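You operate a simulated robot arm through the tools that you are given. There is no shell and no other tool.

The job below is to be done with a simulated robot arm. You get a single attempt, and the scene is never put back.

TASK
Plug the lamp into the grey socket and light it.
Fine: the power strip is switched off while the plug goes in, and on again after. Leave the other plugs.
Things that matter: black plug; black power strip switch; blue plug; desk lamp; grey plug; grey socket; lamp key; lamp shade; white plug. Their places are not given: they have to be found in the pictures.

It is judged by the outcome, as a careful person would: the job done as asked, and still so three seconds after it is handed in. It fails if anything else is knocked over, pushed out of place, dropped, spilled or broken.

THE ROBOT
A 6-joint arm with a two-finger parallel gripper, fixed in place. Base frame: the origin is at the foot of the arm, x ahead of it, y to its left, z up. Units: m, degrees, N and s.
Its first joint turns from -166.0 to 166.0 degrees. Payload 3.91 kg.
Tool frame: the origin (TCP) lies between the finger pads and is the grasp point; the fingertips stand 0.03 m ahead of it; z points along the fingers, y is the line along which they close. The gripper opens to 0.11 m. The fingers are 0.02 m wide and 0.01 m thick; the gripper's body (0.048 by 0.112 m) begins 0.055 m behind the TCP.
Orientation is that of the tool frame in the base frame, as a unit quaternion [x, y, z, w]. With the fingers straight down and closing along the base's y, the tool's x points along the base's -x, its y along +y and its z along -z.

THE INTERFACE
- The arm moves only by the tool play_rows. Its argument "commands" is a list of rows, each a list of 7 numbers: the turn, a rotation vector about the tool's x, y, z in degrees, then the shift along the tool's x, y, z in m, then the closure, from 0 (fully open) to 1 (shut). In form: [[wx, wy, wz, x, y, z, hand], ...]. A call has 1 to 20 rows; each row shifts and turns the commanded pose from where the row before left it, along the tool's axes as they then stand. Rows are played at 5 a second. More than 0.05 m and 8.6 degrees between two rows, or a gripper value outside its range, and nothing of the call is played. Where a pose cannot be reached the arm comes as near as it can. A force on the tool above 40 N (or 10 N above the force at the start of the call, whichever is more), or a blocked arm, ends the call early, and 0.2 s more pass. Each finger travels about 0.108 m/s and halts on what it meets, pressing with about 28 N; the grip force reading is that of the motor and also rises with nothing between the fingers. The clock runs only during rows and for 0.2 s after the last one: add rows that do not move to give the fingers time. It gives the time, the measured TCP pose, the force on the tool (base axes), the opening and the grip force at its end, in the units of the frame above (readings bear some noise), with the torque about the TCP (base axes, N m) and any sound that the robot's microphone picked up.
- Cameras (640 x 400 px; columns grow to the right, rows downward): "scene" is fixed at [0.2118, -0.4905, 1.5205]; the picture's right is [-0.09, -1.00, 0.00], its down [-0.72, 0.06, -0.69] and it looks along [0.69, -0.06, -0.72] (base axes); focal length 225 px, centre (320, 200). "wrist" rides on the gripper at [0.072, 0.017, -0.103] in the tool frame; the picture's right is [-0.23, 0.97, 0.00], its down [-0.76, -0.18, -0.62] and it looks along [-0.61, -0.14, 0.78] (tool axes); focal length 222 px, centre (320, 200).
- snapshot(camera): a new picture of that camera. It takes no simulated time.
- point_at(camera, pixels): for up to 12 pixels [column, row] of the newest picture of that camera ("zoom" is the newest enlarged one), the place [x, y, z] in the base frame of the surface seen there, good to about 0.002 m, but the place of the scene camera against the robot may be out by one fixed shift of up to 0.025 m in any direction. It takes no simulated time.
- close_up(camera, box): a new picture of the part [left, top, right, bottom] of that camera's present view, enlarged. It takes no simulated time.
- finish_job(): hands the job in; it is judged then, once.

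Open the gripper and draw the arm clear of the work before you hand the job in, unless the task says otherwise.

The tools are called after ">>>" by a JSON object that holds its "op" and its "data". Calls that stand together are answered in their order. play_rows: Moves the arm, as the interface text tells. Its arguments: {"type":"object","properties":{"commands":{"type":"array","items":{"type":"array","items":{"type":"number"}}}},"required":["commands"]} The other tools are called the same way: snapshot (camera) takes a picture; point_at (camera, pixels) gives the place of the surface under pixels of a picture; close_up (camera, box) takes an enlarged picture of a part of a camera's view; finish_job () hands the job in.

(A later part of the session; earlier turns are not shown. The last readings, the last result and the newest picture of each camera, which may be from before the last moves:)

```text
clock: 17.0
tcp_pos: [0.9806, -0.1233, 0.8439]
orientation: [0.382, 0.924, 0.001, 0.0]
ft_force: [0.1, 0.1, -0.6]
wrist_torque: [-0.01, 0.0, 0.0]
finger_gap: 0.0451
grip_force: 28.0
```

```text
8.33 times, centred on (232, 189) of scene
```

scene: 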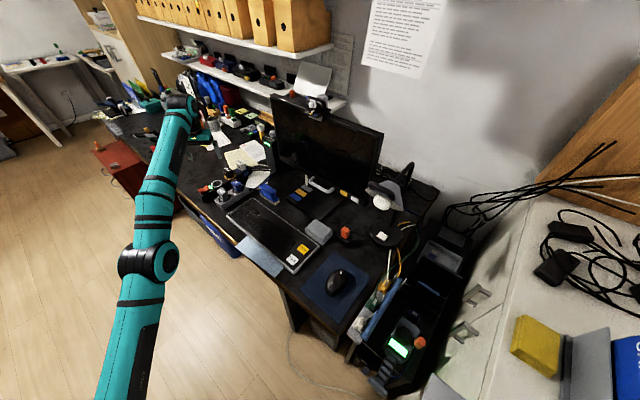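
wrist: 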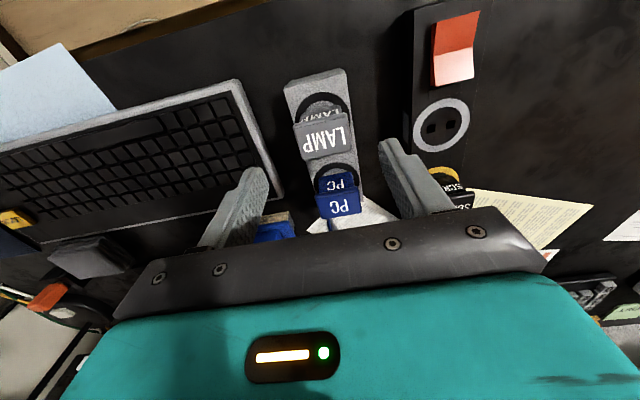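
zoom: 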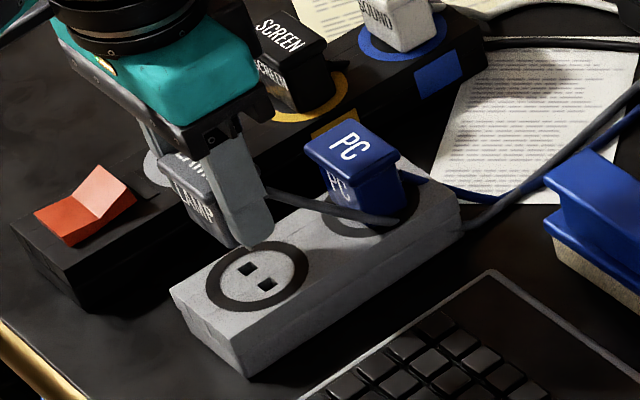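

The plug is out and the grey block stayed put; the dock holes show at wrist zoom (287,140),(350,125). I read the dock ring and hole positions to know my grip offset.

>>> {"op": "close_up", "data": {"camera": "wrist", "box": [220, 90, 420, 230]}}

>>> {"op": "point_at", "data": {"camera": "zoom", "pixels": [[225, 112], [413, 118], [308, 38], [250, 115], [389, 100], [314, 66], [287, 143], [350, 128], [272, 135], [364, 120], [190, 30], [400, 20]]}}

>>> {"op": "close_up", "data": {"camera": "scene", "box": [208, 178, 240, 202]}}

```text
2.86 times, centred on (320, 160) of wrist
```

zoom: 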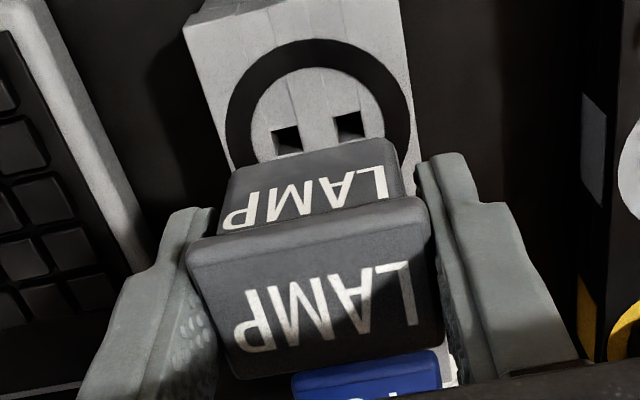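

```text
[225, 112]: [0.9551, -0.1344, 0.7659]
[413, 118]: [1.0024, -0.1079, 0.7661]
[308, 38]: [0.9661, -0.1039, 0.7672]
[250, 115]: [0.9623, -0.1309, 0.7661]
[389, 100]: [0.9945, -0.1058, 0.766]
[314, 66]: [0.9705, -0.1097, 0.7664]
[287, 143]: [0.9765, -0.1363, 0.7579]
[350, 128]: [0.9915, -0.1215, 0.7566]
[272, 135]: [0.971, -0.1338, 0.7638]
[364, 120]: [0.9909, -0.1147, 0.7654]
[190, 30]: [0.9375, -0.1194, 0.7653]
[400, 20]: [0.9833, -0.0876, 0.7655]
```

```text
16.00 times, centred on (224, 190) of scene
```

zoom: 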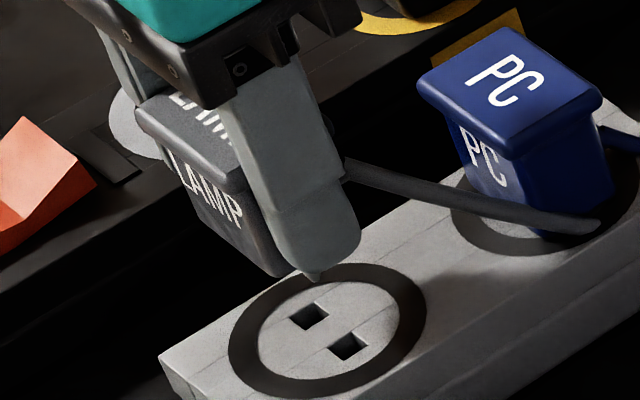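

The scene zoom shows the dock holes (308,317),(347,346), and the grey cord running from the plug past the front of the PC plug to (600,225). I read these dock points from the scene for comparison with the earlier socket reading.

>>> {"op": "point_at", "data": {"camera": "zoom", "pixels": [[308, 317], [348, 347], [230, 348], [425, 312], [365, 264], [290, 397], [262, 340], [395, 318], [345, 285], [310, 375], [400, 190], [590, 228]]}}

>>> {"op": "play_rows", "data": {"commands": [[0, 0, 0, 0, 0, -0.02, 1], [0, 0, 0, 0, 0, -0.02, 1], [0, 0, 0, 0, 0, 0, 1]]}}

>>> {"op": "close_up", "data": {"camera": "scene", "box": [208, 150, 288, 210]}}

>>> {"op": "snapshot", "data": {"camera": "wrist"}}

```text
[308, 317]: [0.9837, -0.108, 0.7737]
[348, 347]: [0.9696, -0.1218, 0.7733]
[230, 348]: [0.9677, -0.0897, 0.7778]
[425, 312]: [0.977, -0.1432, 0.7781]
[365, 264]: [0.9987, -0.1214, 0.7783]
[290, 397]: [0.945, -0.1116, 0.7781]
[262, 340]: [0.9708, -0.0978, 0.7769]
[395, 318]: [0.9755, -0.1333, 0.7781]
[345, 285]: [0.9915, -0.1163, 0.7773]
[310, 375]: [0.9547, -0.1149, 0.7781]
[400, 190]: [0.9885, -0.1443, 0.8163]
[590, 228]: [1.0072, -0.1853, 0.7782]
```

```text
clock: 17.8
tcp_pos: [0.9817, -0.1245, 0.8844]
orientation: [0.383, 0.924, 0.001, 0.0]
ft_force: [-0.1, 0.0, -0.8]
wrist_torque: [-0.03, -0.02, 0.0]
finger_gap: 0.045
grip_force: 28.1
```

```text
6.67 times, centred on (248, 180) of scene
```

zoom: 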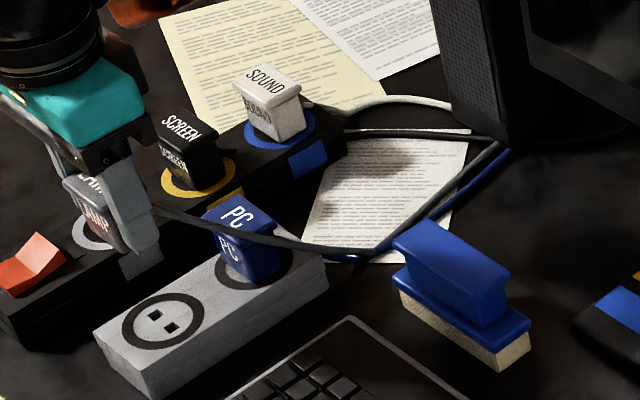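

```text
taken
```

wrist: 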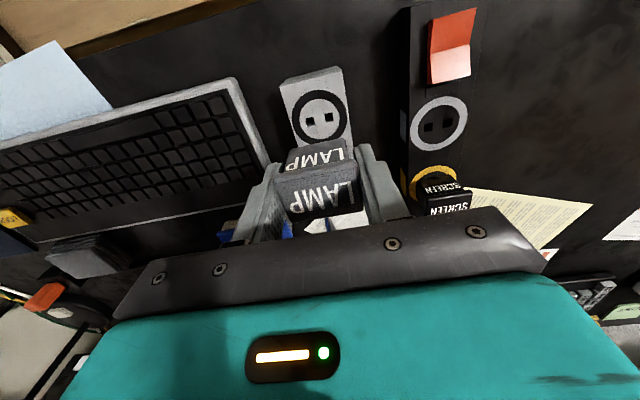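

Both rings are visible in the wrist view now: dock at (320,118), target at (438,124). I enlarge and measure both in the same picture for the exact displacement.

>>> {"op": "close_up", "data": {"camera": "wrist", "box": [280, 80, 376, 140]}}

>>> {"op": "point_at", "data": {"camera": "zoom", "pixels": [[100, 250], [465, 240], [280, 60], [285, 380], [200, 275], [320, 245]]}}

>>> {"op": "close_up", "data": {"camera": "wrist", "box": [392, 80, 488, 160]}}

```text
6.67 times, centred on (328, 110) of wrist
```

zoom: 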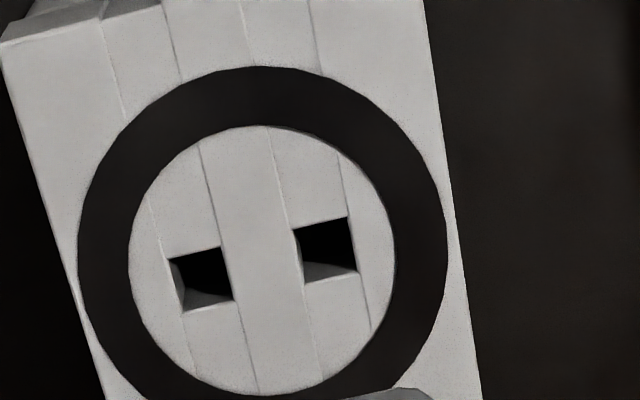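

```text
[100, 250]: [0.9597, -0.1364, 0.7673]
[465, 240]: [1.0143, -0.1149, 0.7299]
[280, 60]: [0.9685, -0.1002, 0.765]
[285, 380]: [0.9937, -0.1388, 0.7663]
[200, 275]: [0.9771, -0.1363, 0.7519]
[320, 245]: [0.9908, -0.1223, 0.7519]
```

```text
5.00 times, centred on (440, 120) of wrist
```

zoom: 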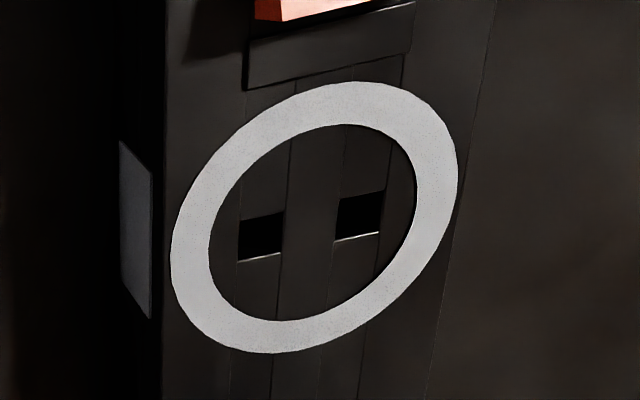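

The surface midway between each pair of holes gives the socket centre directly: (310,226) in this target zoom and (264,264) in the dock zoom. I read both.

>>> {"op": "point_at", "data": {"camera": "zoom", "pixels": [[310, 226], [312, 223], [308, 228], [232, 240], [394, 212], [320, 170], [300, 280]]}}

>>> {"op": "close_up", "data": {"camera": "wrist", "box": [280, 80, 376, 140]}}

>>> {"op": "point_at", "data": {"camera": "zoom", "pixels": [[264, 264], [262, 260], [266, 267], [155, 289], [372, 240], [250, 190], [275, 340]]}}

>>> {"op": "play_rows", "data": {"commands": [[0, 0, 0, 0, 0, 0, 1]]}}

```text
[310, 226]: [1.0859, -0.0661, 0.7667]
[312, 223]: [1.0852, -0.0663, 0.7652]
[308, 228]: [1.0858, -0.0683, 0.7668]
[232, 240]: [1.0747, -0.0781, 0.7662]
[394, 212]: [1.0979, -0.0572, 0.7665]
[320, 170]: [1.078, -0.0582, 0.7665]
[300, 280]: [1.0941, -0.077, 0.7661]
```

```text
6.67 times, centred on (328, 110) of wrist
```

zoom: 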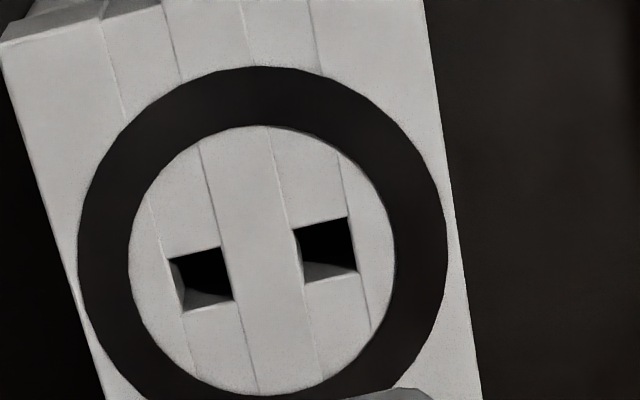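

```text
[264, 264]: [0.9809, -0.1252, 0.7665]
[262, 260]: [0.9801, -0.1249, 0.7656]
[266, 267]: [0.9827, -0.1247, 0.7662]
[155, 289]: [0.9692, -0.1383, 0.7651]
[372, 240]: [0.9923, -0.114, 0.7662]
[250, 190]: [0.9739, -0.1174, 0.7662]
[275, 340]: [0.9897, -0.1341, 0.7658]
```

```text
clock: 18.2
tcp_pos: [0.9799, -0.1241, 0.8852]
orientation: [0.383, 0.924, 0.0, 0.0]
ft_force: [-0.1, -0.4, -0.7]
wrist_torque: [-0.02, 0.0, -0.02]
finger_gap: 0.0449
grip_force: 27.8
```

Dock centre ≈ (0.9812,-0.1254), target ≈ (1.0860,-0.0674), so the displacement is (0.105,0.0585) and the TCP should end at about (1.0857,-0.065). I carry the plug across at height.

>>> {"op": "play_rows", "data": {"commands": [[0, 0, 0, -0.0082, 0.0292, 0.004, 1], [0, 0, 0, -0.0082, 0.0292, 0.004, 1], [0, 0, 0, -0.0082, 0.0292, 0.004, 1], [0, 0, 0, -0.0081, 0.0291, 0.004, 1], [0, 0, 0, 0, 0, 0, 1], [0, 0, 0, 0, 0, 0, 1]]}}

>>> {"op": "snapshot", "data": {"camera": "wrist"}}

>>> {"op": "close_up", "data": {"camera": "scene", "box": [192, 150, 288, 210]}}

```text
clock: 19.6
tcp_pos: [1.0888, -0.0638, 0.8677]
orientation: [0.383, 0.924, 0.0, 0.001]
ft_force: [-0.8, 0.1, 0.8]
wrist_torque: [0.02, -0.02, 0.0]
finger_gap: 0.0453
grip_force: 28.4
```

```text
taken
```

wrist: 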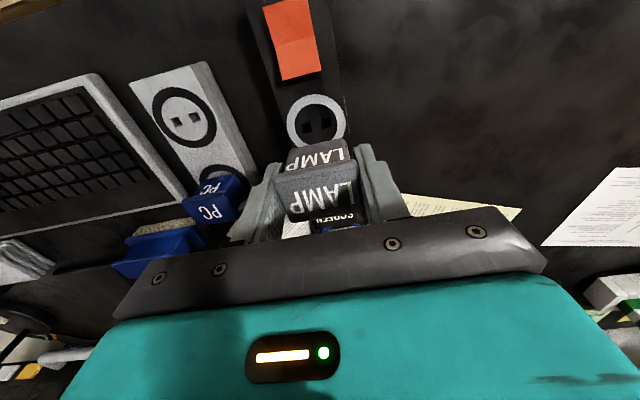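

```text
6.67 times, centred on (240, 180) of scene
```

zoom: 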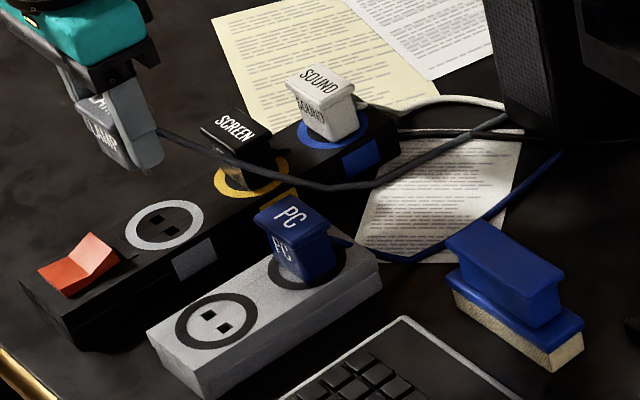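

Measured (1.0888,-0.0638,0.868), about 3 mm past the aim. I correct and lower to z 0.844 — the same height above the socket as my reference picture over the dock — to compare hole positions in the image.

>>> {"op": "play_rows", "data": {"commands": [[0, 0, 0, 0.0014, -0.003, 0.008, 1], [0, 0, 0, 0, 0, 0.008, 1], [0, 0, 0, 0, 0, 0.0077, 1], [0, 0, 0, 0, 0, 0, 1], [0, 0, 0, 0, 0, 0, 1]]}}

>>> {"op": "close_up", "data": {"camera": "wrist", "box": [220, 90, 420, 230]}}

>>> {"op": "play_rows", "data": {"commands": [[0, 0, 0, 0, 0, 0, 1]]}}

```text
clock: 20.8
tcp_pos: [1.0834, -0.0649, 0.844]
orientation: [0.382, 0.924, 0.002, 0.001]
ft_force: [-0.6, 0.6, -1.3]
wrist_torque: [-0.04, 0.03, -0.04]
finger_gap: 0.045
grip_force: 28.2
```

```text
2.86 times, centred on (320, 160) of wrist
```

zoom: 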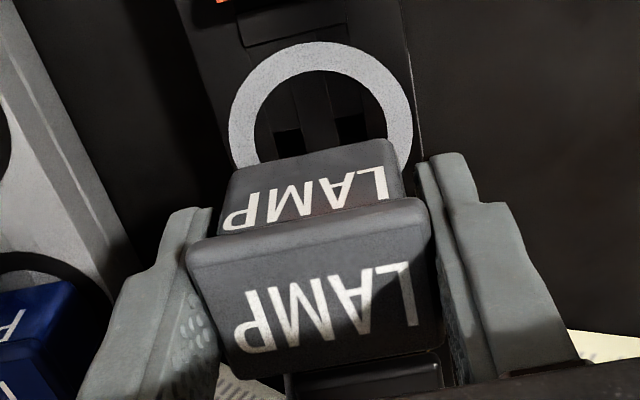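

```text
clock: 21.2
tcp_pos: [1.0837, -0.0652, 0.8439]
orientation: [0.383, 0.924, 0.0, 0.0]
ft_force: [-0.5, 0.9, 0.5]
wrist_torque: [0.02, 0.01, 0.0]
finger_gap: 0.0447
grip_force: 27.9
```

Compared to the dock reference (holes at (287,140),(350,126)), the target holes now appear at about (288,143),(352,130), so I need roughly 1 mm more toward the strip's far end. I check the pins in the scene view too.

>>> {"op": "close_up", "data": {"camera": "scene", "box": [196, 160, 236, 190]}}

>>> {"op": "close_up", "data": {"camera": "wrist", "box": [280, 95, 380, 155]}}

>>> {"op": "point_at", "data": {"camera": "zoom", "pixels": [[265, 250], [200, 60], [320, 100], [360, 290]]}}

```text
13.33 times, centred on (216, 175) of scene
```

zoom: 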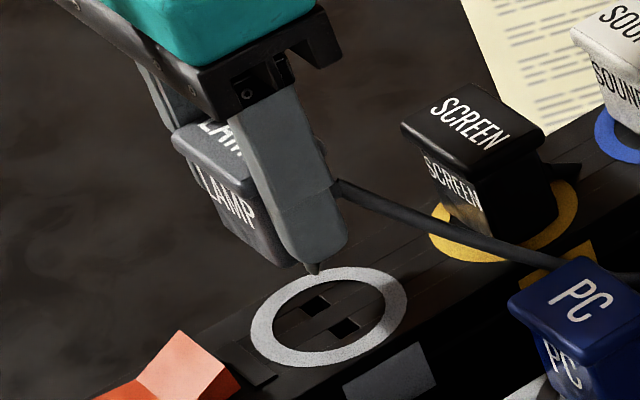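

```text
6.40 times, centred on (330, 125) of wrist
```

zoom: 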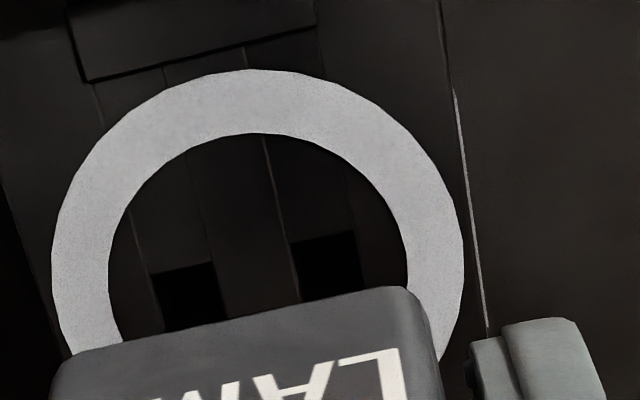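

```text
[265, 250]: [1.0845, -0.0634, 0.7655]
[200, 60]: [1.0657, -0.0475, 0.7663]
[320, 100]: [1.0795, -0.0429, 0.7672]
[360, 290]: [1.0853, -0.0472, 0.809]
```

Ring centre is about 1.4 px low and 0.6 px right against the reference, i.e. 1.1 mm along and 0.4 mm across. I apply that and lower to z≈0.826, just above insertion, then re-read.

>>> {"op": "play_rows", "data": {"commands": [[0, 0, 0, -0.0011, 0.0004, 0.006, 1], [0, 0, 0, 0, 0, 0.006, 1], [0, 0, 0, 0, 0, 0.004, 1], [0, 0, 0, 0, 0, 0, 1], [0, 0, 0, 0, 0, 0, 1]]}}

>>> {"op": "play_rows", "data": {"commands": [[0, 0, 0, 0, 0, 0, 1]]}}

>>> {"op": "close_up", "data": {"camera": "wrist", "box": [260, 90, 380, 170]}}

>>> {"op": "close_up", "data": {"camera": "scene", "box": [196, 160, 236, 190]}}

```text
clock: 22.4
tcp_pos: [1.0842, -0.0663, 0.8283]
orientation: [0.383, 0.924, 0.001, 0.0]
ft_force: [0.0, 0.0, -0.5]
wrist_torque: [-0.03, -0.01, -0.01]
finger_gap: 0.0448
grip_force: 28.9
```

```text
clock: 22.8
tcp_pos: [1.0841, -0.0649, 0.8276]
orientation: [0.383, 0.924, 0.001, 0.0]
ft_force: [0.2, -0.8, -1.5]
wrist_torque: [-0.01, -0.01, -0.03]
finger_gap: 0.0449
grip_force: 27.9
```

```text
5.00 times, centred on (320, 130) of wrist
```

zoom: 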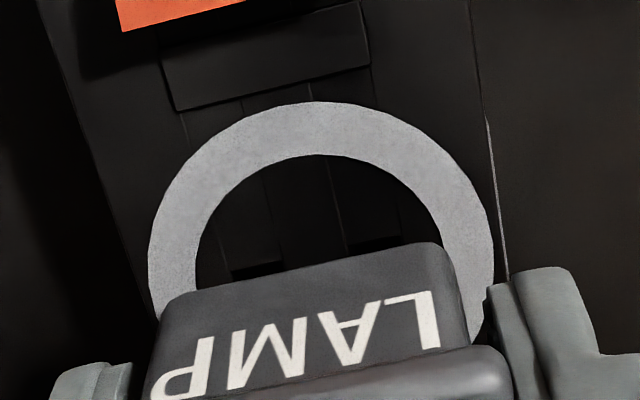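

```text
13.33 times, centred on (216, 175) of scene
```

zoom: 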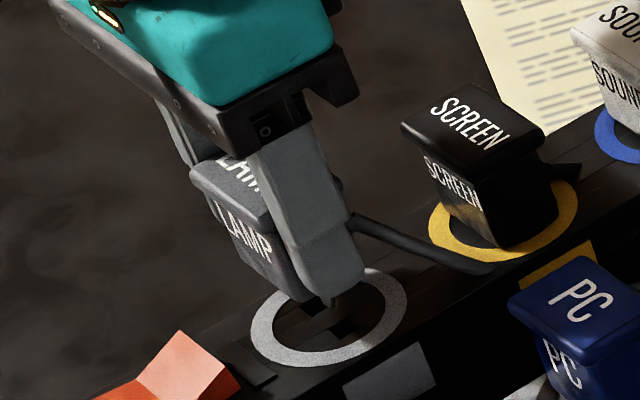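

The near pin at scene zoom (333,300) points straight at the hole (343,330), and the reading is (1.084,-0.0656,0.828), within 1 mm of aim. I lower gently in small steps.

>>> {"op": "play_rows", "data": {"commands": [[0, 0, 0, -0.0003, 0.0003, 0.004, 1], [0, 0, 0, 0, 0, 0.003, 1], [0, 0, 0, 0, 0, 0.003, 1], [0, 0, 0, 0, 0, 0, 1]]}}

>>> {"op": "close_up", "data": {"camera": "wrist", "box": [260, 90, 380, 170]}}

>>> {"op": "close_up", "data": {"camera": "scene", "box": [196, 160, 236, 190]}}

```text
clock: 23.8
tcp_pos: [1.0849, -0.0659, 0.8171]
orientation: [0.383, 0.924, 0.001, 0.0]
ft_force: [-0.5, -0.3, 0.5]
wrist_torque: [-0.01, 0.0, 0.0]
finger_gap: 0.0447
grip_force: 27.7
```

```text
5.00 times, centred on (320, 130) of wrist
```

zoom: 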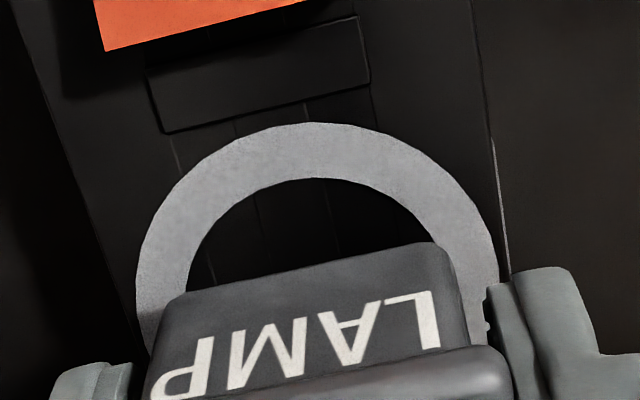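

```text
13.33 times, centred on (216, 175) of scene
```

zoom: 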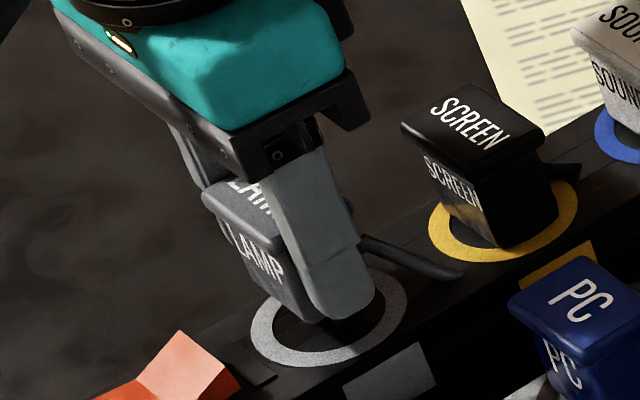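

No contact force at z 0.817 and the plug sits over the ring. I continue down in 2–3 mm steps.

>>> {"op": "play_rows", "data": {"commands": [[0, 0, 0, 0, 0, 0.003, 1], [0, 0, 0, 0, 0, 0.002, 1], [0, 0, 0, 0, 0, 0, 1]]}}

>>> {"op": "play_rows", "data": {"commands": [[0, 0, 0, 0, 0, 0.003, 1], [0, 0, 0, 0, 0, 0.002, 1], [0, 0, 0, 0, 0, 0, 1]]}}

>>> {"op": "close_up", "data": {"camera": "scene", "box": [196, 160, 236, 190]}}

```text
clock: 24.6
tcp_pos: [1.0839, -0.0661, 0.8117]
orientation: [0.383, 0.924, 0.0, 0.0]
ft_force: [-0.2, -0.7, -1.2]
wrist_torque: [-0.01, 0.0, 0.03]
finger_gap: 0.0449
grip_force: 27.8
```

```text
clock: 25.4
tcp_pos: [1.0844, -0.0654, 0.8074]
orientation: [0.383, 0.924, 0.001, 0.001]
ft_force: [-0.1, -0.4, -0.8]
wrist_torque: [0.03, -0.01, 0.0]
finger_gap: 0.0449
grip_force: 28.0
```

```text
13.33 times, centred on (216, 175) of scene
```

zoom: 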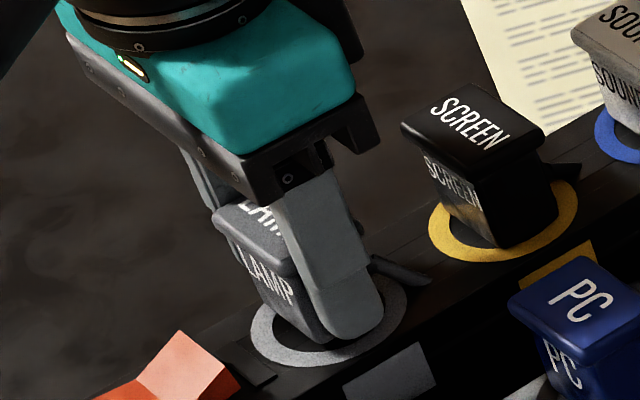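

Still no resistance at z 0.807, so the pins are in the holes. I go the last few millimetres until it seats.

>>> {"op": "play_rows", "data": {"commands": [[0, 0, 0, 0, 0, 0.002, 1], [0, 0, 0, 0, 0, 0.002, 1], [0, 0, 0, 0, 0, 0.001, 1], [0, 0, 0, 0, 0, 0, 1]]}}

>>> {"op": "close_up", "data": {"camera": "wrist", "box": [220, 90, 420, 230]}}

>>> {"op": "close_up", "data": {"camera": "scene", "box": [196, 160, 236, 190]}}

```text
clock: 26.4
tcp_pos: [1.0844, -0.0647, 0.8039]
orientation: [0.383, 0.924, 0.0, 0.0]
ft_force: [2.1, -0.1, 4.5]
wrist_torque: [-0.03, -0.02, 0.01]
finger_gap: 0.0451
grip_force: 28.4
```

```text
2.86 times, centred on (320, 160) of wrist
```

zoom: 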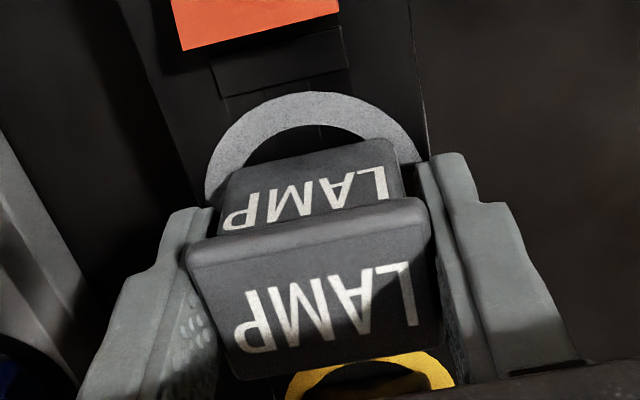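

```text
13.33 times, centred on (216, 175) of scene
```

zoom: 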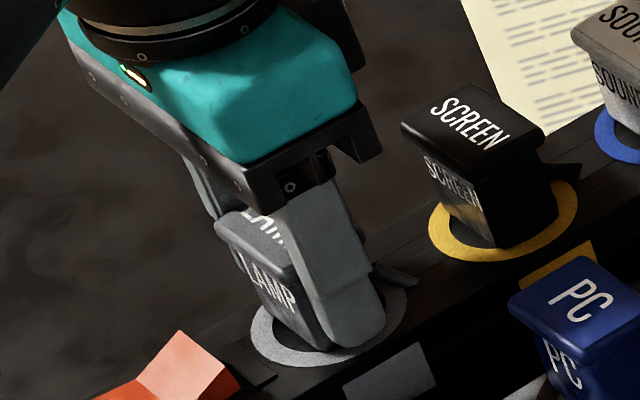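

Force rises to 4.5 N at z 0.804, about the seated height (0.803). I push 2 mm more to seat it firmly.

>>> {"op": "play_rows", "data": {"commands": [[0, 0, 0, 0, 0, 0.001, 1], [0, 0, 0, 0, 0, 0.001, 1], [0, 0, 0, 0, 0, 0, 1]]}}

```text
clock: 27.2
tcp_pos: [1.0848, -0.0657, 0.8035]
orientation: [0.383, 0.924, 0.001, 0.002]
ft_force: [6.7, 1.1, 21.2]
wrist_torque: [-0.04, -0.06, -0.03]
finger_gap: 0.045
grip_force: 27.9
```

Firm contact (21 N) at z 0.8035: seated. I relieve the push by 2 mm and open the fingers.

>>> {"op": "play_rows", "data": {"commands": [[0, 0, 0, 0, 0, -0.0015, 1], [0, 0, 0, 0, 0, 0, 0.6], [0, 0, 0, 0, 0, 0, 0.4], [0, 0, 0, 0, 0, 0, 0.3], [0, 0, 0, 0, 0, 0, 0.3]]}}

>>> {"op": "close_up", "data": {"camera": "wrist", "box": [220, 90, 420, 230]}}

>>> {"op": "close_up", "data": {"camera": "scene", "box": [196, 160, 236, 190]}}

```text
clock: 28.4
tcp_pos: [1.0859, -0.0647, 0.8033]
orientation: [0.382, 0.924, 0.001, 0.0]
ft_force: [0.4, 0.5, 0.4]
wrist_torque: [0.0, 0.02, 0.0]
finger_gap: 0.077
grip_force: 0.1
```

```text
2.86 times, centred on (320, 160) of wrist
```

zoom: 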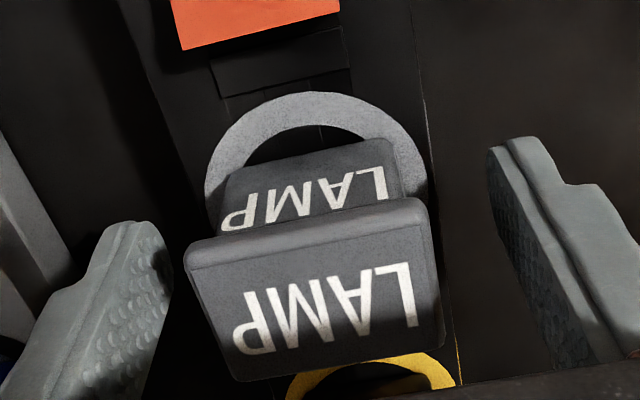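

```text
13.33 times, centred on (216, 175) of scene
```

zoom: 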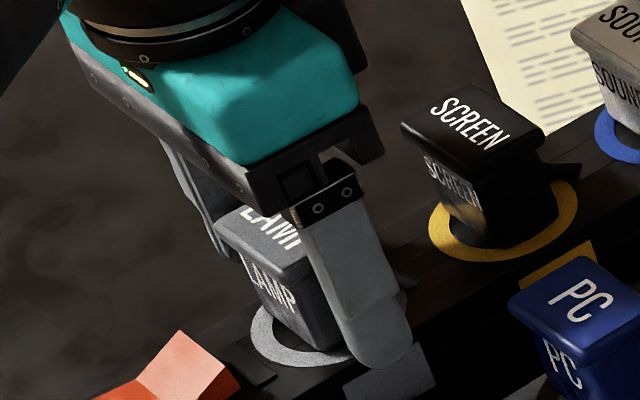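

The plug stands upright in the grey ring with the fingers clear of it on both sides. I rise straight up, clear of the cap.

>>> {"op": "play_rows", "data": {"commands": [[0, 0, 0, 0, 0, -0.01, 0.3], [0, 0, 0, 0, 0, -0.02, 0.3], [0, 0, 0, 0, 0, -0.025, 0.3], [0, 0, 0, 0, 0, -0.02, 0.3], [0, 0, 0, 0, 0, 0, 0.3]]}}

>>> {"op": "snapshot", "data": {"camera": "wrist"}}

>>> {"op": "close_up", "data": {"camera": "scene", "box": [190, 150, 290, 212]}}

```text
clock: 29.6
tcp_pos: [1.085, -0.066, 0.8789]
orientation: [0.383, 0.924, 0.001, 0.0]
ft_force: [0.5, 0.5, 0.1]
wrist_torque: [-0.01, -0.03, 0.0]
finger_gap: 0.0769
grip_force: 0.1
```

```text
taken
```

wrist: 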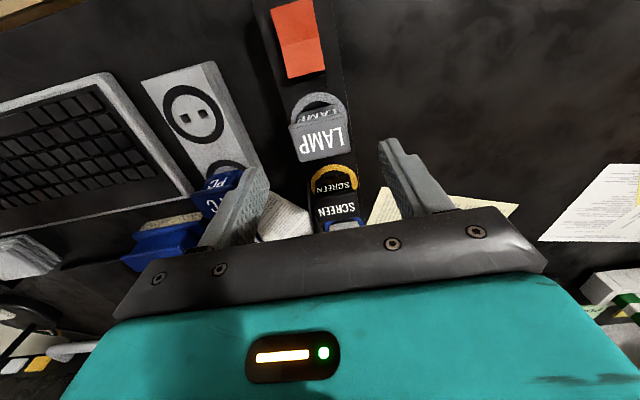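

```text
6.40 times, centred on (240, 181) of scene
```

zoom: 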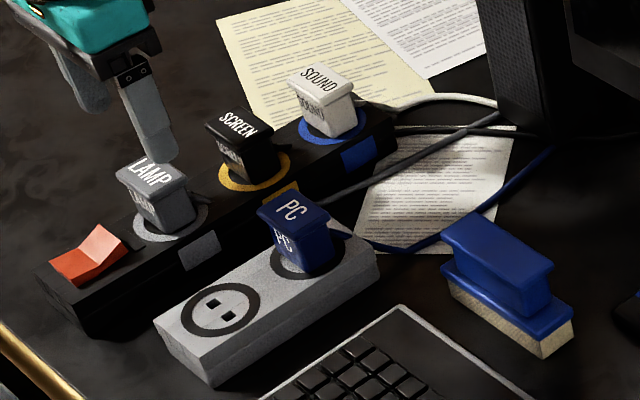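

The LAMP plug is seated in the grey ring and all other items are unmoved. Now I close the fingers and move over the rocker's raised inner half at about (1.0505,-0.0327) to switch the strip on.

>>> {"op": "play_rows", "data": {"commands": [[0, 0, 0, 0.016, -0.0003, 0, 0.6], [0, 0, 0, 0.016, -0.0003, 0, 0.8], [0, 0, 0, 0.0159, -0.0002, 0, 1], [0, 0, 0, 0, 0, 0, 1], [0, 0, 0, 0, 0, 0.02, 1], [0, 0, 0, 0, 0, 0.02, 1], [0, 0, 0, 0, 0, 0, 1], [0, 0, 0, 0, 0, 0, 1]]}}

>>> {"op": "close_up", "data": {"camera": "wrist", "box": [240, 60, 400, 240]}}

>>> {"op": "close_up", "data": {"camera": "scene", "box": [190, 150, 250, 195]}}

```text
clock: 31.4
tcp_pos: [1.0512, -0.0325, 0.8366]
orientation: [0.382, 0.924, 0.001, 0.0]
ft_force: [0.4, 0.0, 0.0]
wrist_torque: [-0.02, -0.01, 0.02]
finger_gap: 0.0
grip_force: 28.0
```

```text
2.22 times, centred on (320, 150) of wrist
```

zoom: 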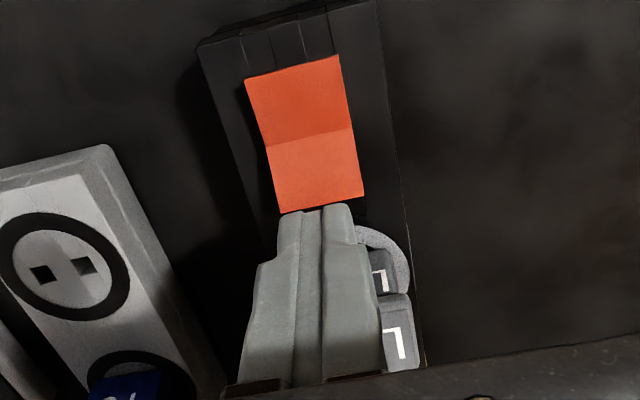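

```text
8.89 times, centred on (220, 172) of scene
```

zoom: 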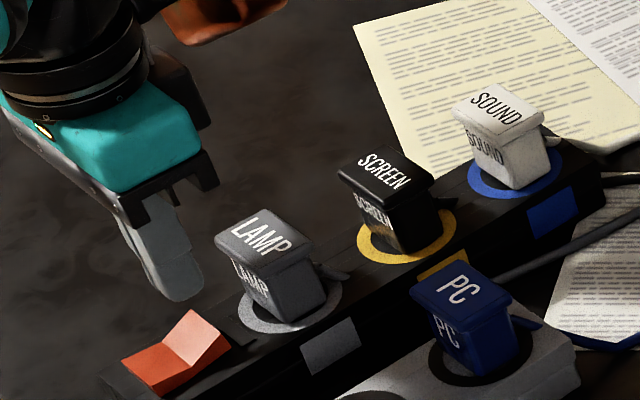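

Fingertips hover 25 mm above the inner half, 25 mm clear of the LAMP plug. I press down as before to TCP z≈0.805.

>>> {"op": "play_rows", "data": {"commands": [[0, 0, 0, 0, 0, 0.012, 1], [0, 0, 0, 0, 0, 0.008, 1], [0, 0, 0, 0, 0, 0.004, 1], [0, 0, 0, 0, 0, 0.003, 1], [0, 0, 0, 0, 0, 0.002, 1], [0, 0, 0, 0, 0, 0.002, 1], [0, 0, 0, 0, 0, 0, 1]]}}

>>> {"op": "close_up", "data": {"camera": "scene", "box": [190, 150, 250, 195]}}

>>> {"op": "close_up", "data": {"camera": "wrist", "box": [240, 60, 400, 240]}}

>>> {"op": "close_up", "data": {"camera": "scene", "box": [360, 180, 440, 260]}}

```text
clock: 33.0
tcp_pos: [1.0502, -0.0331, 0.8046]
orientation: [0.382, 0.924, 0.001, 0.0]
ft_force: [-0.5, 0.9, -0.7]
wrist_torque: [-0.02, 0.03, -0.02]
finger_gap: 0.0
grip_force: 28.4
```

```text
8.89 times, centred on (220, 172) of scene
```

zoom: 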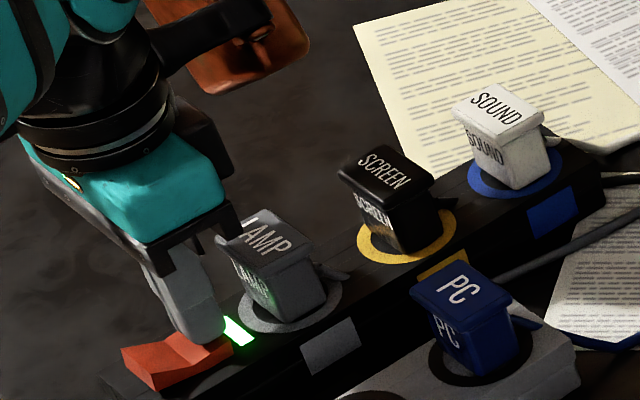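

```text
2.22 times, centred on (320, 150) of wrist
```

zoom: 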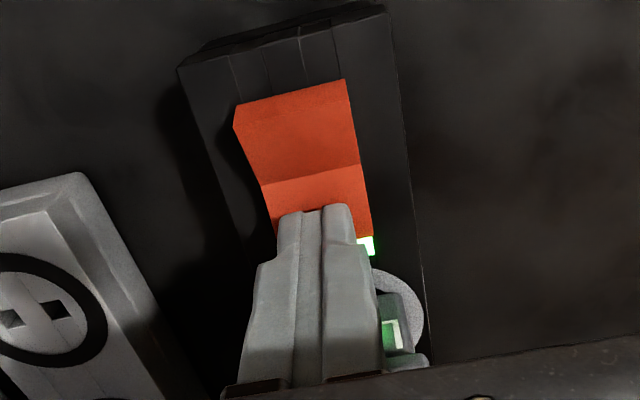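

```text
5.00 times, centred on (400, 220) of scene
```

zoom: 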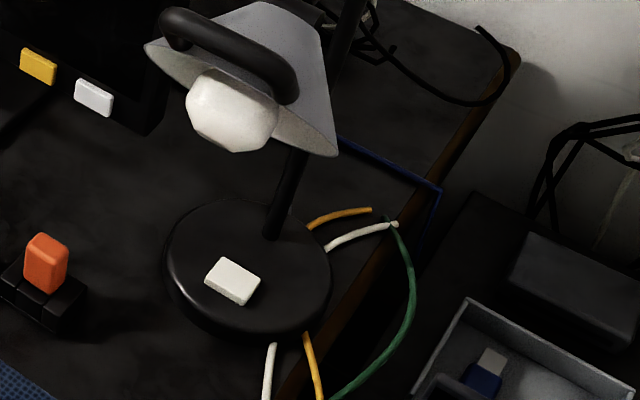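

The strip's green light is on again; the lamp is still dark, so its key must be pressed. I rise clear and confirm the light stays on.

>>> {"op": "play_rows", "data": {"commands": [[0, 0, 0, 0, 0, -0.02, 1], [0, 0, 0, 0, 0, -0.04, 1], [0, 0, 0, 0, 0, -0.045, 1], [0, 0, 0, 0, 0, -0.045, 1], [0, 0, 0, 0, 0, 0, 1]]}}

>>> {"op": "close_up", "data": {"camera": "scene", "box": [190, 150, 250, 195]}}

>>> {"op": "snapshot", "data": {"camera": "scene"}}

>>> {"op": "snapshot", "data": {"camera": "wrist"}}

```text
clock: 34.2
tcp_pos: [1.0506, -0.0331, 0.9599]
orientation: [0.382, 0.924, 0.001, 0.0]
ft_force: [-0.5, 0.2, -0.5]
wrist_torque: [0.01, 0.0, -0.02]
finger_gap: 0.0
grip_force: 28.1
```

```text
8.89 times, centred on (220, 172) of scene
```

zoom: 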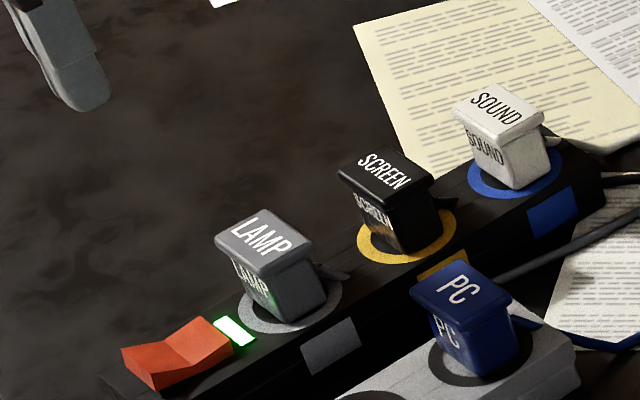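

```text
taken
```

scene: 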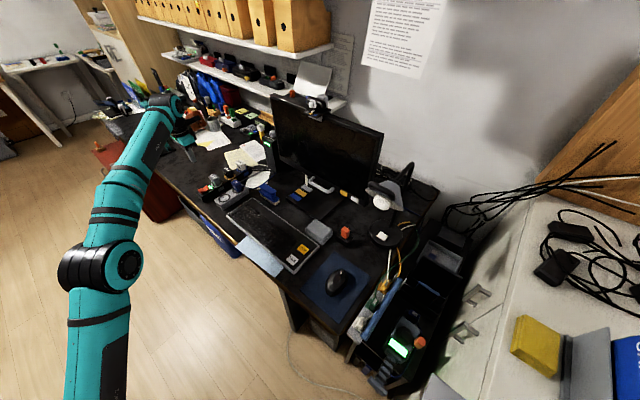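

```text
taken
```

wrist: 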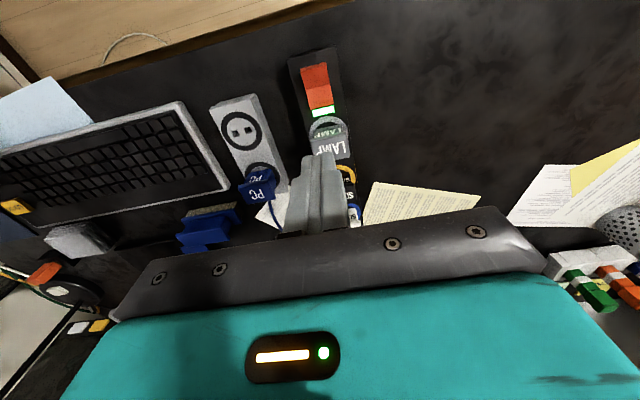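

Strip stays on. Before reaching for the lamp key I map what stands around it: orange block, shade rim, handle, stem, monitor edge.

>>> {"op": "close_up", "data": {"camera": "scene", "box": [330, 160, 430, 250]}}

>>> {"op": "point_at", "data": {"camera": "zoom", "pixels": [[85, 315], [85, 345], [65, 330], [110, 340], [205, 185], [235, 210], [250, 155], [175, 110], [345, 215], [280, 55], [190, 60], [300, 110]]}}

>>> {"op": "point_at", "data": {"camera": "zoom", "pixels": [[385, 20], [365, 60], [320, 250], [325, 180], [300, 270], [60, 160], [130, 195], [175, 240], [235, 130], [330, 200], [240, 330], [190, 320]]}}

```text
4.44 times, centred on (380, 205) of scene
```

zoom: 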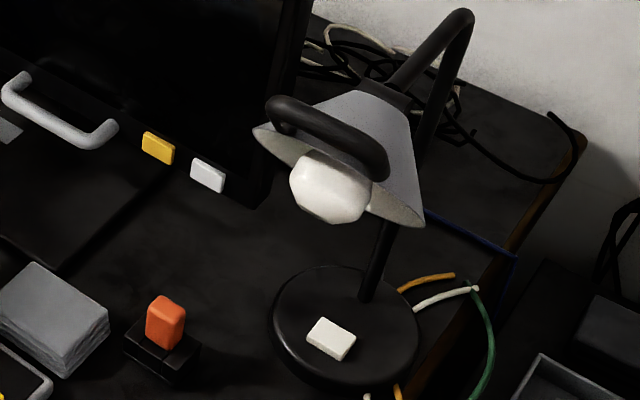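

```text
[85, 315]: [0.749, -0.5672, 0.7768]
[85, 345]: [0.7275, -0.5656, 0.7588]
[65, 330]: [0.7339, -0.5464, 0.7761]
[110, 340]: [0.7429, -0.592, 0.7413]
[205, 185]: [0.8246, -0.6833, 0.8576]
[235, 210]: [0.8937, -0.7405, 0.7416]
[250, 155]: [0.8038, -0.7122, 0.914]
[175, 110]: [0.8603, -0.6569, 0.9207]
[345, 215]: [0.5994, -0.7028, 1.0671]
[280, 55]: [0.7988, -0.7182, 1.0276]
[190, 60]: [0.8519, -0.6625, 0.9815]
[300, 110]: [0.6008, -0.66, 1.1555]
```

```text
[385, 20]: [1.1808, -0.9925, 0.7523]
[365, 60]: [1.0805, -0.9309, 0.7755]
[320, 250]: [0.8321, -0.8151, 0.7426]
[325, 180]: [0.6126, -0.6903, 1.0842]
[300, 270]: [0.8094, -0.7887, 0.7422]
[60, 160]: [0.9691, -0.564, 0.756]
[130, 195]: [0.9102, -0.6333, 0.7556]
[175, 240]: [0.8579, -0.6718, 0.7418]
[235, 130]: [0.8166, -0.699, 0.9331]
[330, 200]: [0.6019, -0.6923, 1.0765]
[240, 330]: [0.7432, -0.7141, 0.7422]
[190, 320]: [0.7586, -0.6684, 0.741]
```

The orange block is at zoom (165,320), key at (330,340). I re-query the right pixels in this zoom.

>>> {"op": "point_at", "data": {"camera": "zoom", "pixels": [[165, 305], [165, 340], [130, 345], [195, 355], [330, 338], [310, 335], [325, 320], [352, 335], [335, 358], [272, 315], [418, 340], [345, 268]]}}

>>> {"op": "point_at", "data": {"camera": "zoom", "pixels": [[258, 130], [418, 222], [390, 88], [350, 100], [345, 217], [300, 180], [458, 15], [466, 45], [430, 120], [375, 280], [275, 105], [380, 165]]}}

>>> {"op": "point_at", "data": {"camera": "zoom", "pixels": [[320, 112], [330, 200], [365, 215], [400, 195], [345, 385], [300, 365], [388, 365], [268, 100], [330, 130], [370, 100], [410, 55], [440, 25]]}}

```text
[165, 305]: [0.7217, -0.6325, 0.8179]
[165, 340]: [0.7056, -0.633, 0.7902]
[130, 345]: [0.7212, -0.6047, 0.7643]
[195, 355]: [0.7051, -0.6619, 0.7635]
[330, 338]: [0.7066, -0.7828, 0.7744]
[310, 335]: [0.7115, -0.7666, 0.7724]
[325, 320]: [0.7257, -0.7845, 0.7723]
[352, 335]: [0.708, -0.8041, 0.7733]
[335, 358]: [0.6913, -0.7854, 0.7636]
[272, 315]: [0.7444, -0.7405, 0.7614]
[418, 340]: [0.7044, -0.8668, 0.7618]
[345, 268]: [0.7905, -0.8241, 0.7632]
```

```text
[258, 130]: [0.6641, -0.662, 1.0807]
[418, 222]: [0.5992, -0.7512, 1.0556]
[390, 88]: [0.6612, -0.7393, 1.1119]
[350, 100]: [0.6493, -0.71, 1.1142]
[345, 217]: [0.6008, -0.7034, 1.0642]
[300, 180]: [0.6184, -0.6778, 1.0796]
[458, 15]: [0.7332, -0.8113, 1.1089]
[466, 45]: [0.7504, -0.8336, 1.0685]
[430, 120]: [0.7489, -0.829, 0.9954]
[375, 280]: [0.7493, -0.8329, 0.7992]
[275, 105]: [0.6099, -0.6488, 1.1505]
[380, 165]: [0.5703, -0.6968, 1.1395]
```

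```text
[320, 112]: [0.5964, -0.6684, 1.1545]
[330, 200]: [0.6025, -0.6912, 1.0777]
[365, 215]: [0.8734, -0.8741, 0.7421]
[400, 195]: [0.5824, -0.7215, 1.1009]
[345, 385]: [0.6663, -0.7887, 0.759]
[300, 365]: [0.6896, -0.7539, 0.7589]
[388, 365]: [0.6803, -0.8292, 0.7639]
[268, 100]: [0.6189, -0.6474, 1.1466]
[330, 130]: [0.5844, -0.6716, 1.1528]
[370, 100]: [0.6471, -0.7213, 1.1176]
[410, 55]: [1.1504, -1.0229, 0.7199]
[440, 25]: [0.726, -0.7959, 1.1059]
```

I use the scene view to measure the arm's own geometry (elbow at (100,268), forearm (130,180), wrist (162,105)), since the forearm must pass the lamp shade.

>>> {"op": "close_up", "data": {"camera": "scene", "box": [40, 60, 240, 300]}}

>>> {"op": "snapshot", "data": {"camera": "scene"}}

>>> {"op": "point_at", "data": {"camera": "scene", "pixels": [[100, 268], [70, 270], [120, 220], [130, 180], [145, 140], [157, 105], [168, 100], [180, 108], [190, 125], [183, 135], [90, 330], [190, 150]]}}

```text
1.67 times, centred on (140, 180) of scene
```

zoom: 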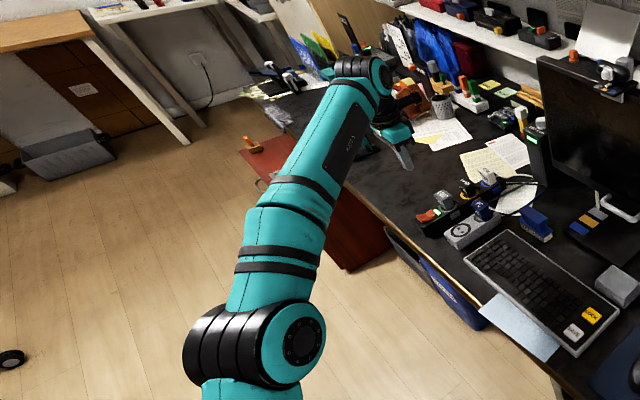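

```text
taken
```

scene: 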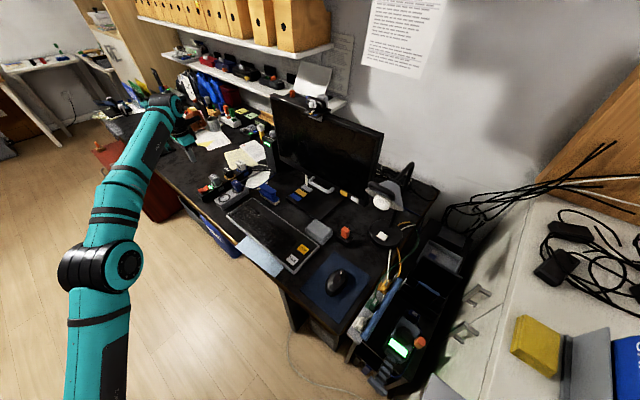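

```text
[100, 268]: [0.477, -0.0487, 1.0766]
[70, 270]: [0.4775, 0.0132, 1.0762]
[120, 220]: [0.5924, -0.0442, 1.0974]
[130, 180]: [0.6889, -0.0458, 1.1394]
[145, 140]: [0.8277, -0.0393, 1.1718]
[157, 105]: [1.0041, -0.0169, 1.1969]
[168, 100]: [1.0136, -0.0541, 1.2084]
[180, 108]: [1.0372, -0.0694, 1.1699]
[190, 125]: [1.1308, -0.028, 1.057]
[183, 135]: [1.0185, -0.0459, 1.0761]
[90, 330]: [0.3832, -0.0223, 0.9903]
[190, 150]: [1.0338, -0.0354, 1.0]
```

The wrist centre lies about 0.2 m behind the TCP and the forearm would sit below the shade (rim ≥1.04) if the tool comes in low, tilted, from the monitor side. I first retract to open space near (0.80,-0.15,1.0) and turn the tool back 35°.

>>> {"op": "play_rows", "data": {"commands": [[0, 0, 0, 0.0157, -0.0433, -0.0067, 1], [0, 0, 0, 0.0157, -0.0433, -0.0067, 1], [0, 0, 0, 0.0157, -0.0433, -0.0067, 1], [0, 0, 0, 0.0157, -0.0433, -0.0067, 1], [0, 0, 0, 0.0157, -0.0433, -0.0067, 1], [0, 0, 0, 0.0157, -0.0433, -0.0067, 1], [0, 0, -7, 0, 0, 0, 1], [0, 0, -7, 0, 0, 0, 1], [0, 0, -7, 0, 0, 0, 1], [0, 0, -7, 0, 0, 0, 1], [0, 0, -7, 0, 0, 0, 1], [0, 0, 0, 0, 0, 0, 1]]}}

>>> {"op": "snapshot", "data": {"camera": "scene"}}

```text
clock: 36.8
tcp_pos: [0.7985, -0.1493, 0.996]
orientation: [0.086, 0.996, 0.001, 0.001]
ft_force: [0.2, 0.9, 0.6]
wrist_torque: [0.01, -0.02, -0.03]
finger_gap: 0.0
grip_force: 28.0
```

```text
taken
```

scene: 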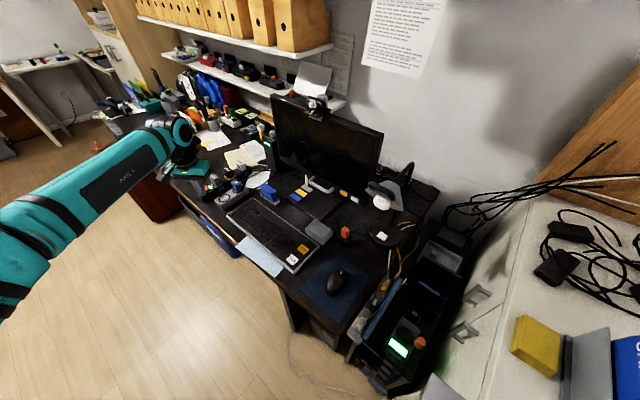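

Orientation is as planned. Next I move to (0.70,-0.40,0.97) in front of the monitor and tilt the tool 40° so it points toward -y and down.

>>> {"op": "play_rows", "data": {"commands": [[0, 0, 0, 0.009, -0.044, 0.0043, 1], [0, 0, 0, 0.009, -0.044, 0.0043, 1], [0, 0, 0, 0.009, -0.044, 0.0043, 1], [0, 0, 0, 0.009, -0.044, 0.0043, 1], [0, 0, 0, 0.009, -0.044, 0.0043, 1], [0, 0, 0, 0.009, -0.044, 0.0043, 1], [8, 0, 0, 0, 0, 0, 1], [8, 0, 0, 0, 0, 0, 1], [8, 0, 0, 0, 0, 0, 1], [8, 0, 0, 0, 0, 0, 1], [8, 0, 0, 0, 0, 0, 1], [0, 0, 0, 0, 0, 0, 1]]}}

>>> {"op": "snapshot", "data": {"camera": "scene"}}

>>> {"op": "snapshot", "data": {"camera": "wrist"}}

```text
clock: 39.4
tcp_pos: [0.7007, -0.4013, 0.9693]
orientation: [0.082, 0.936, -0.341, -0.029]
ft_force: [-1.8, 0.5, 0.9]
wrist_torque: [-0.03, 0.01, 0.03]
finger_gap: 0.0
grip_force: 28.5
```

```text
taken
```

scene: 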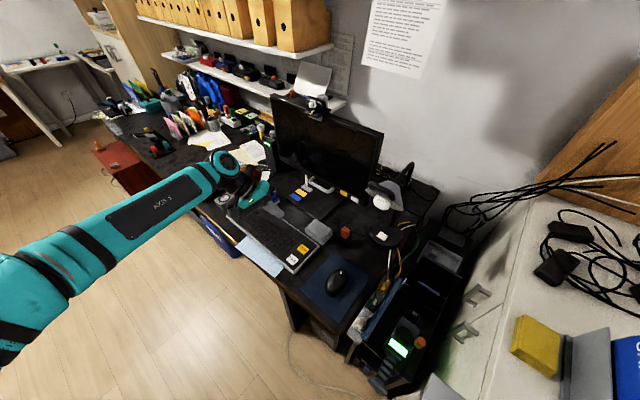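

```text
taken
```

wrist: 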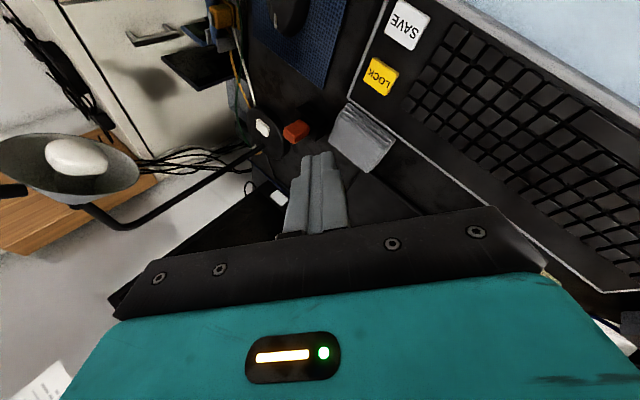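

The wrist camera now sees the lamp: key at (262,127), orange block (297,130), shade and bulb at the left. I enlarge and measure the key and shade here, free of the scene camera's shift.

>>> {"op": "close_up", "data": {"camera": "wrist", "box": [230, 90, 330, 160]}}

>>> {"op": "point_at", "data": {"camera": "zoom", "pixels": [[205, 238], [180, 200], [225, 200], [245, 270], [200, 285], [205, 215], [420, 235], [400, 210], [480, 200], [430, 300], [150, 120], [270, 300]]}}

>>> {"op": "point_at", "data": {"camera": "wrist", "pixels": [[75, 155], [135, 165], [10, 150], [60, 133], [100, 200], [110, 195], [180, 205], [70, 205], [20, 190], [278, 198], [240, 160], [200, 190]]}}

```text
5.71 times, centred on (280, 125) of wrist
```

zoom: 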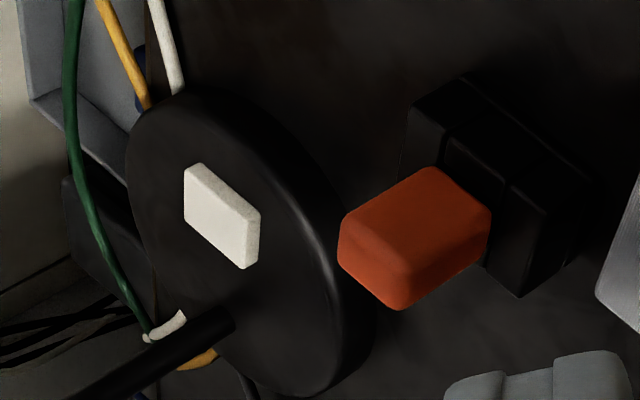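

```text
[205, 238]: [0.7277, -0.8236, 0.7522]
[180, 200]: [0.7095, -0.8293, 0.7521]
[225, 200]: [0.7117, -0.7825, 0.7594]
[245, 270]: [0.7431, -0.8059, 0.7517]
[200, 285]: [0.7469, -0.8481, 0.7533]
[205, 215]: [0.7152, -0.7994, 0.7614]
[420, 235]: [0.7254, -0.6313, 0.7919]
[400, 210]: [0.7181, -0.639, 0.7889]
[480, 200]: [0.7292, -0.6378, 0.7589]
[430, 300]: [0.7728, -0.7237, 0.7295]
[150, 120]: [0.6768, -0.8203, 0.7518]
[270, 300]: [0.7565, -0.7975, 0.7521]
```

```text
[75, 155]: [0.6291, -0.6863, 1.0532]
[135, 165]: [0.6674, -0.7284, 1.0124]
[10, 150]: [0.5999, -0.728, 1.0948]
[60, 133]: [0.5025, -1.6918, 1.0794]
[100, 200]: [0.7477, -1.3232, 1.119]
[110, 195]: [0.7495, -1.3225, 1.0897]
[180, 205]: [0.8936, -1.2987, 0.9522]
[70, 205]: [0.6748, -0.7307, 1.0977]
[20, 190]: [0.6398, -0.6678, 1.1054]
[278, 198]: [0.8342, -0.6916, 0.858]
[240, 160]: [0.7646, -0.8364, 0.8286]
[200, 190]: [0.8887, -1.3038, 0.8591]
```

The key's top is near (0.715,-0.799,0.761). I read its corners more exactly from the same zoom.

>>> {"op": "close_up", "data": {"camera": "wrist", "box": [250, 110, 282, 142]}}

```text
12.50 times, centred on (266, 126) of wrist
```

zoom: 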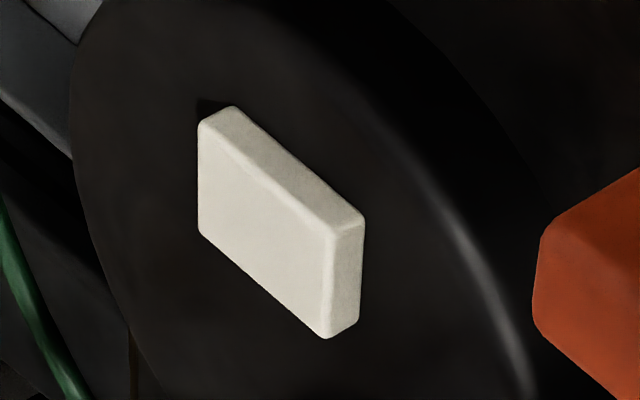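

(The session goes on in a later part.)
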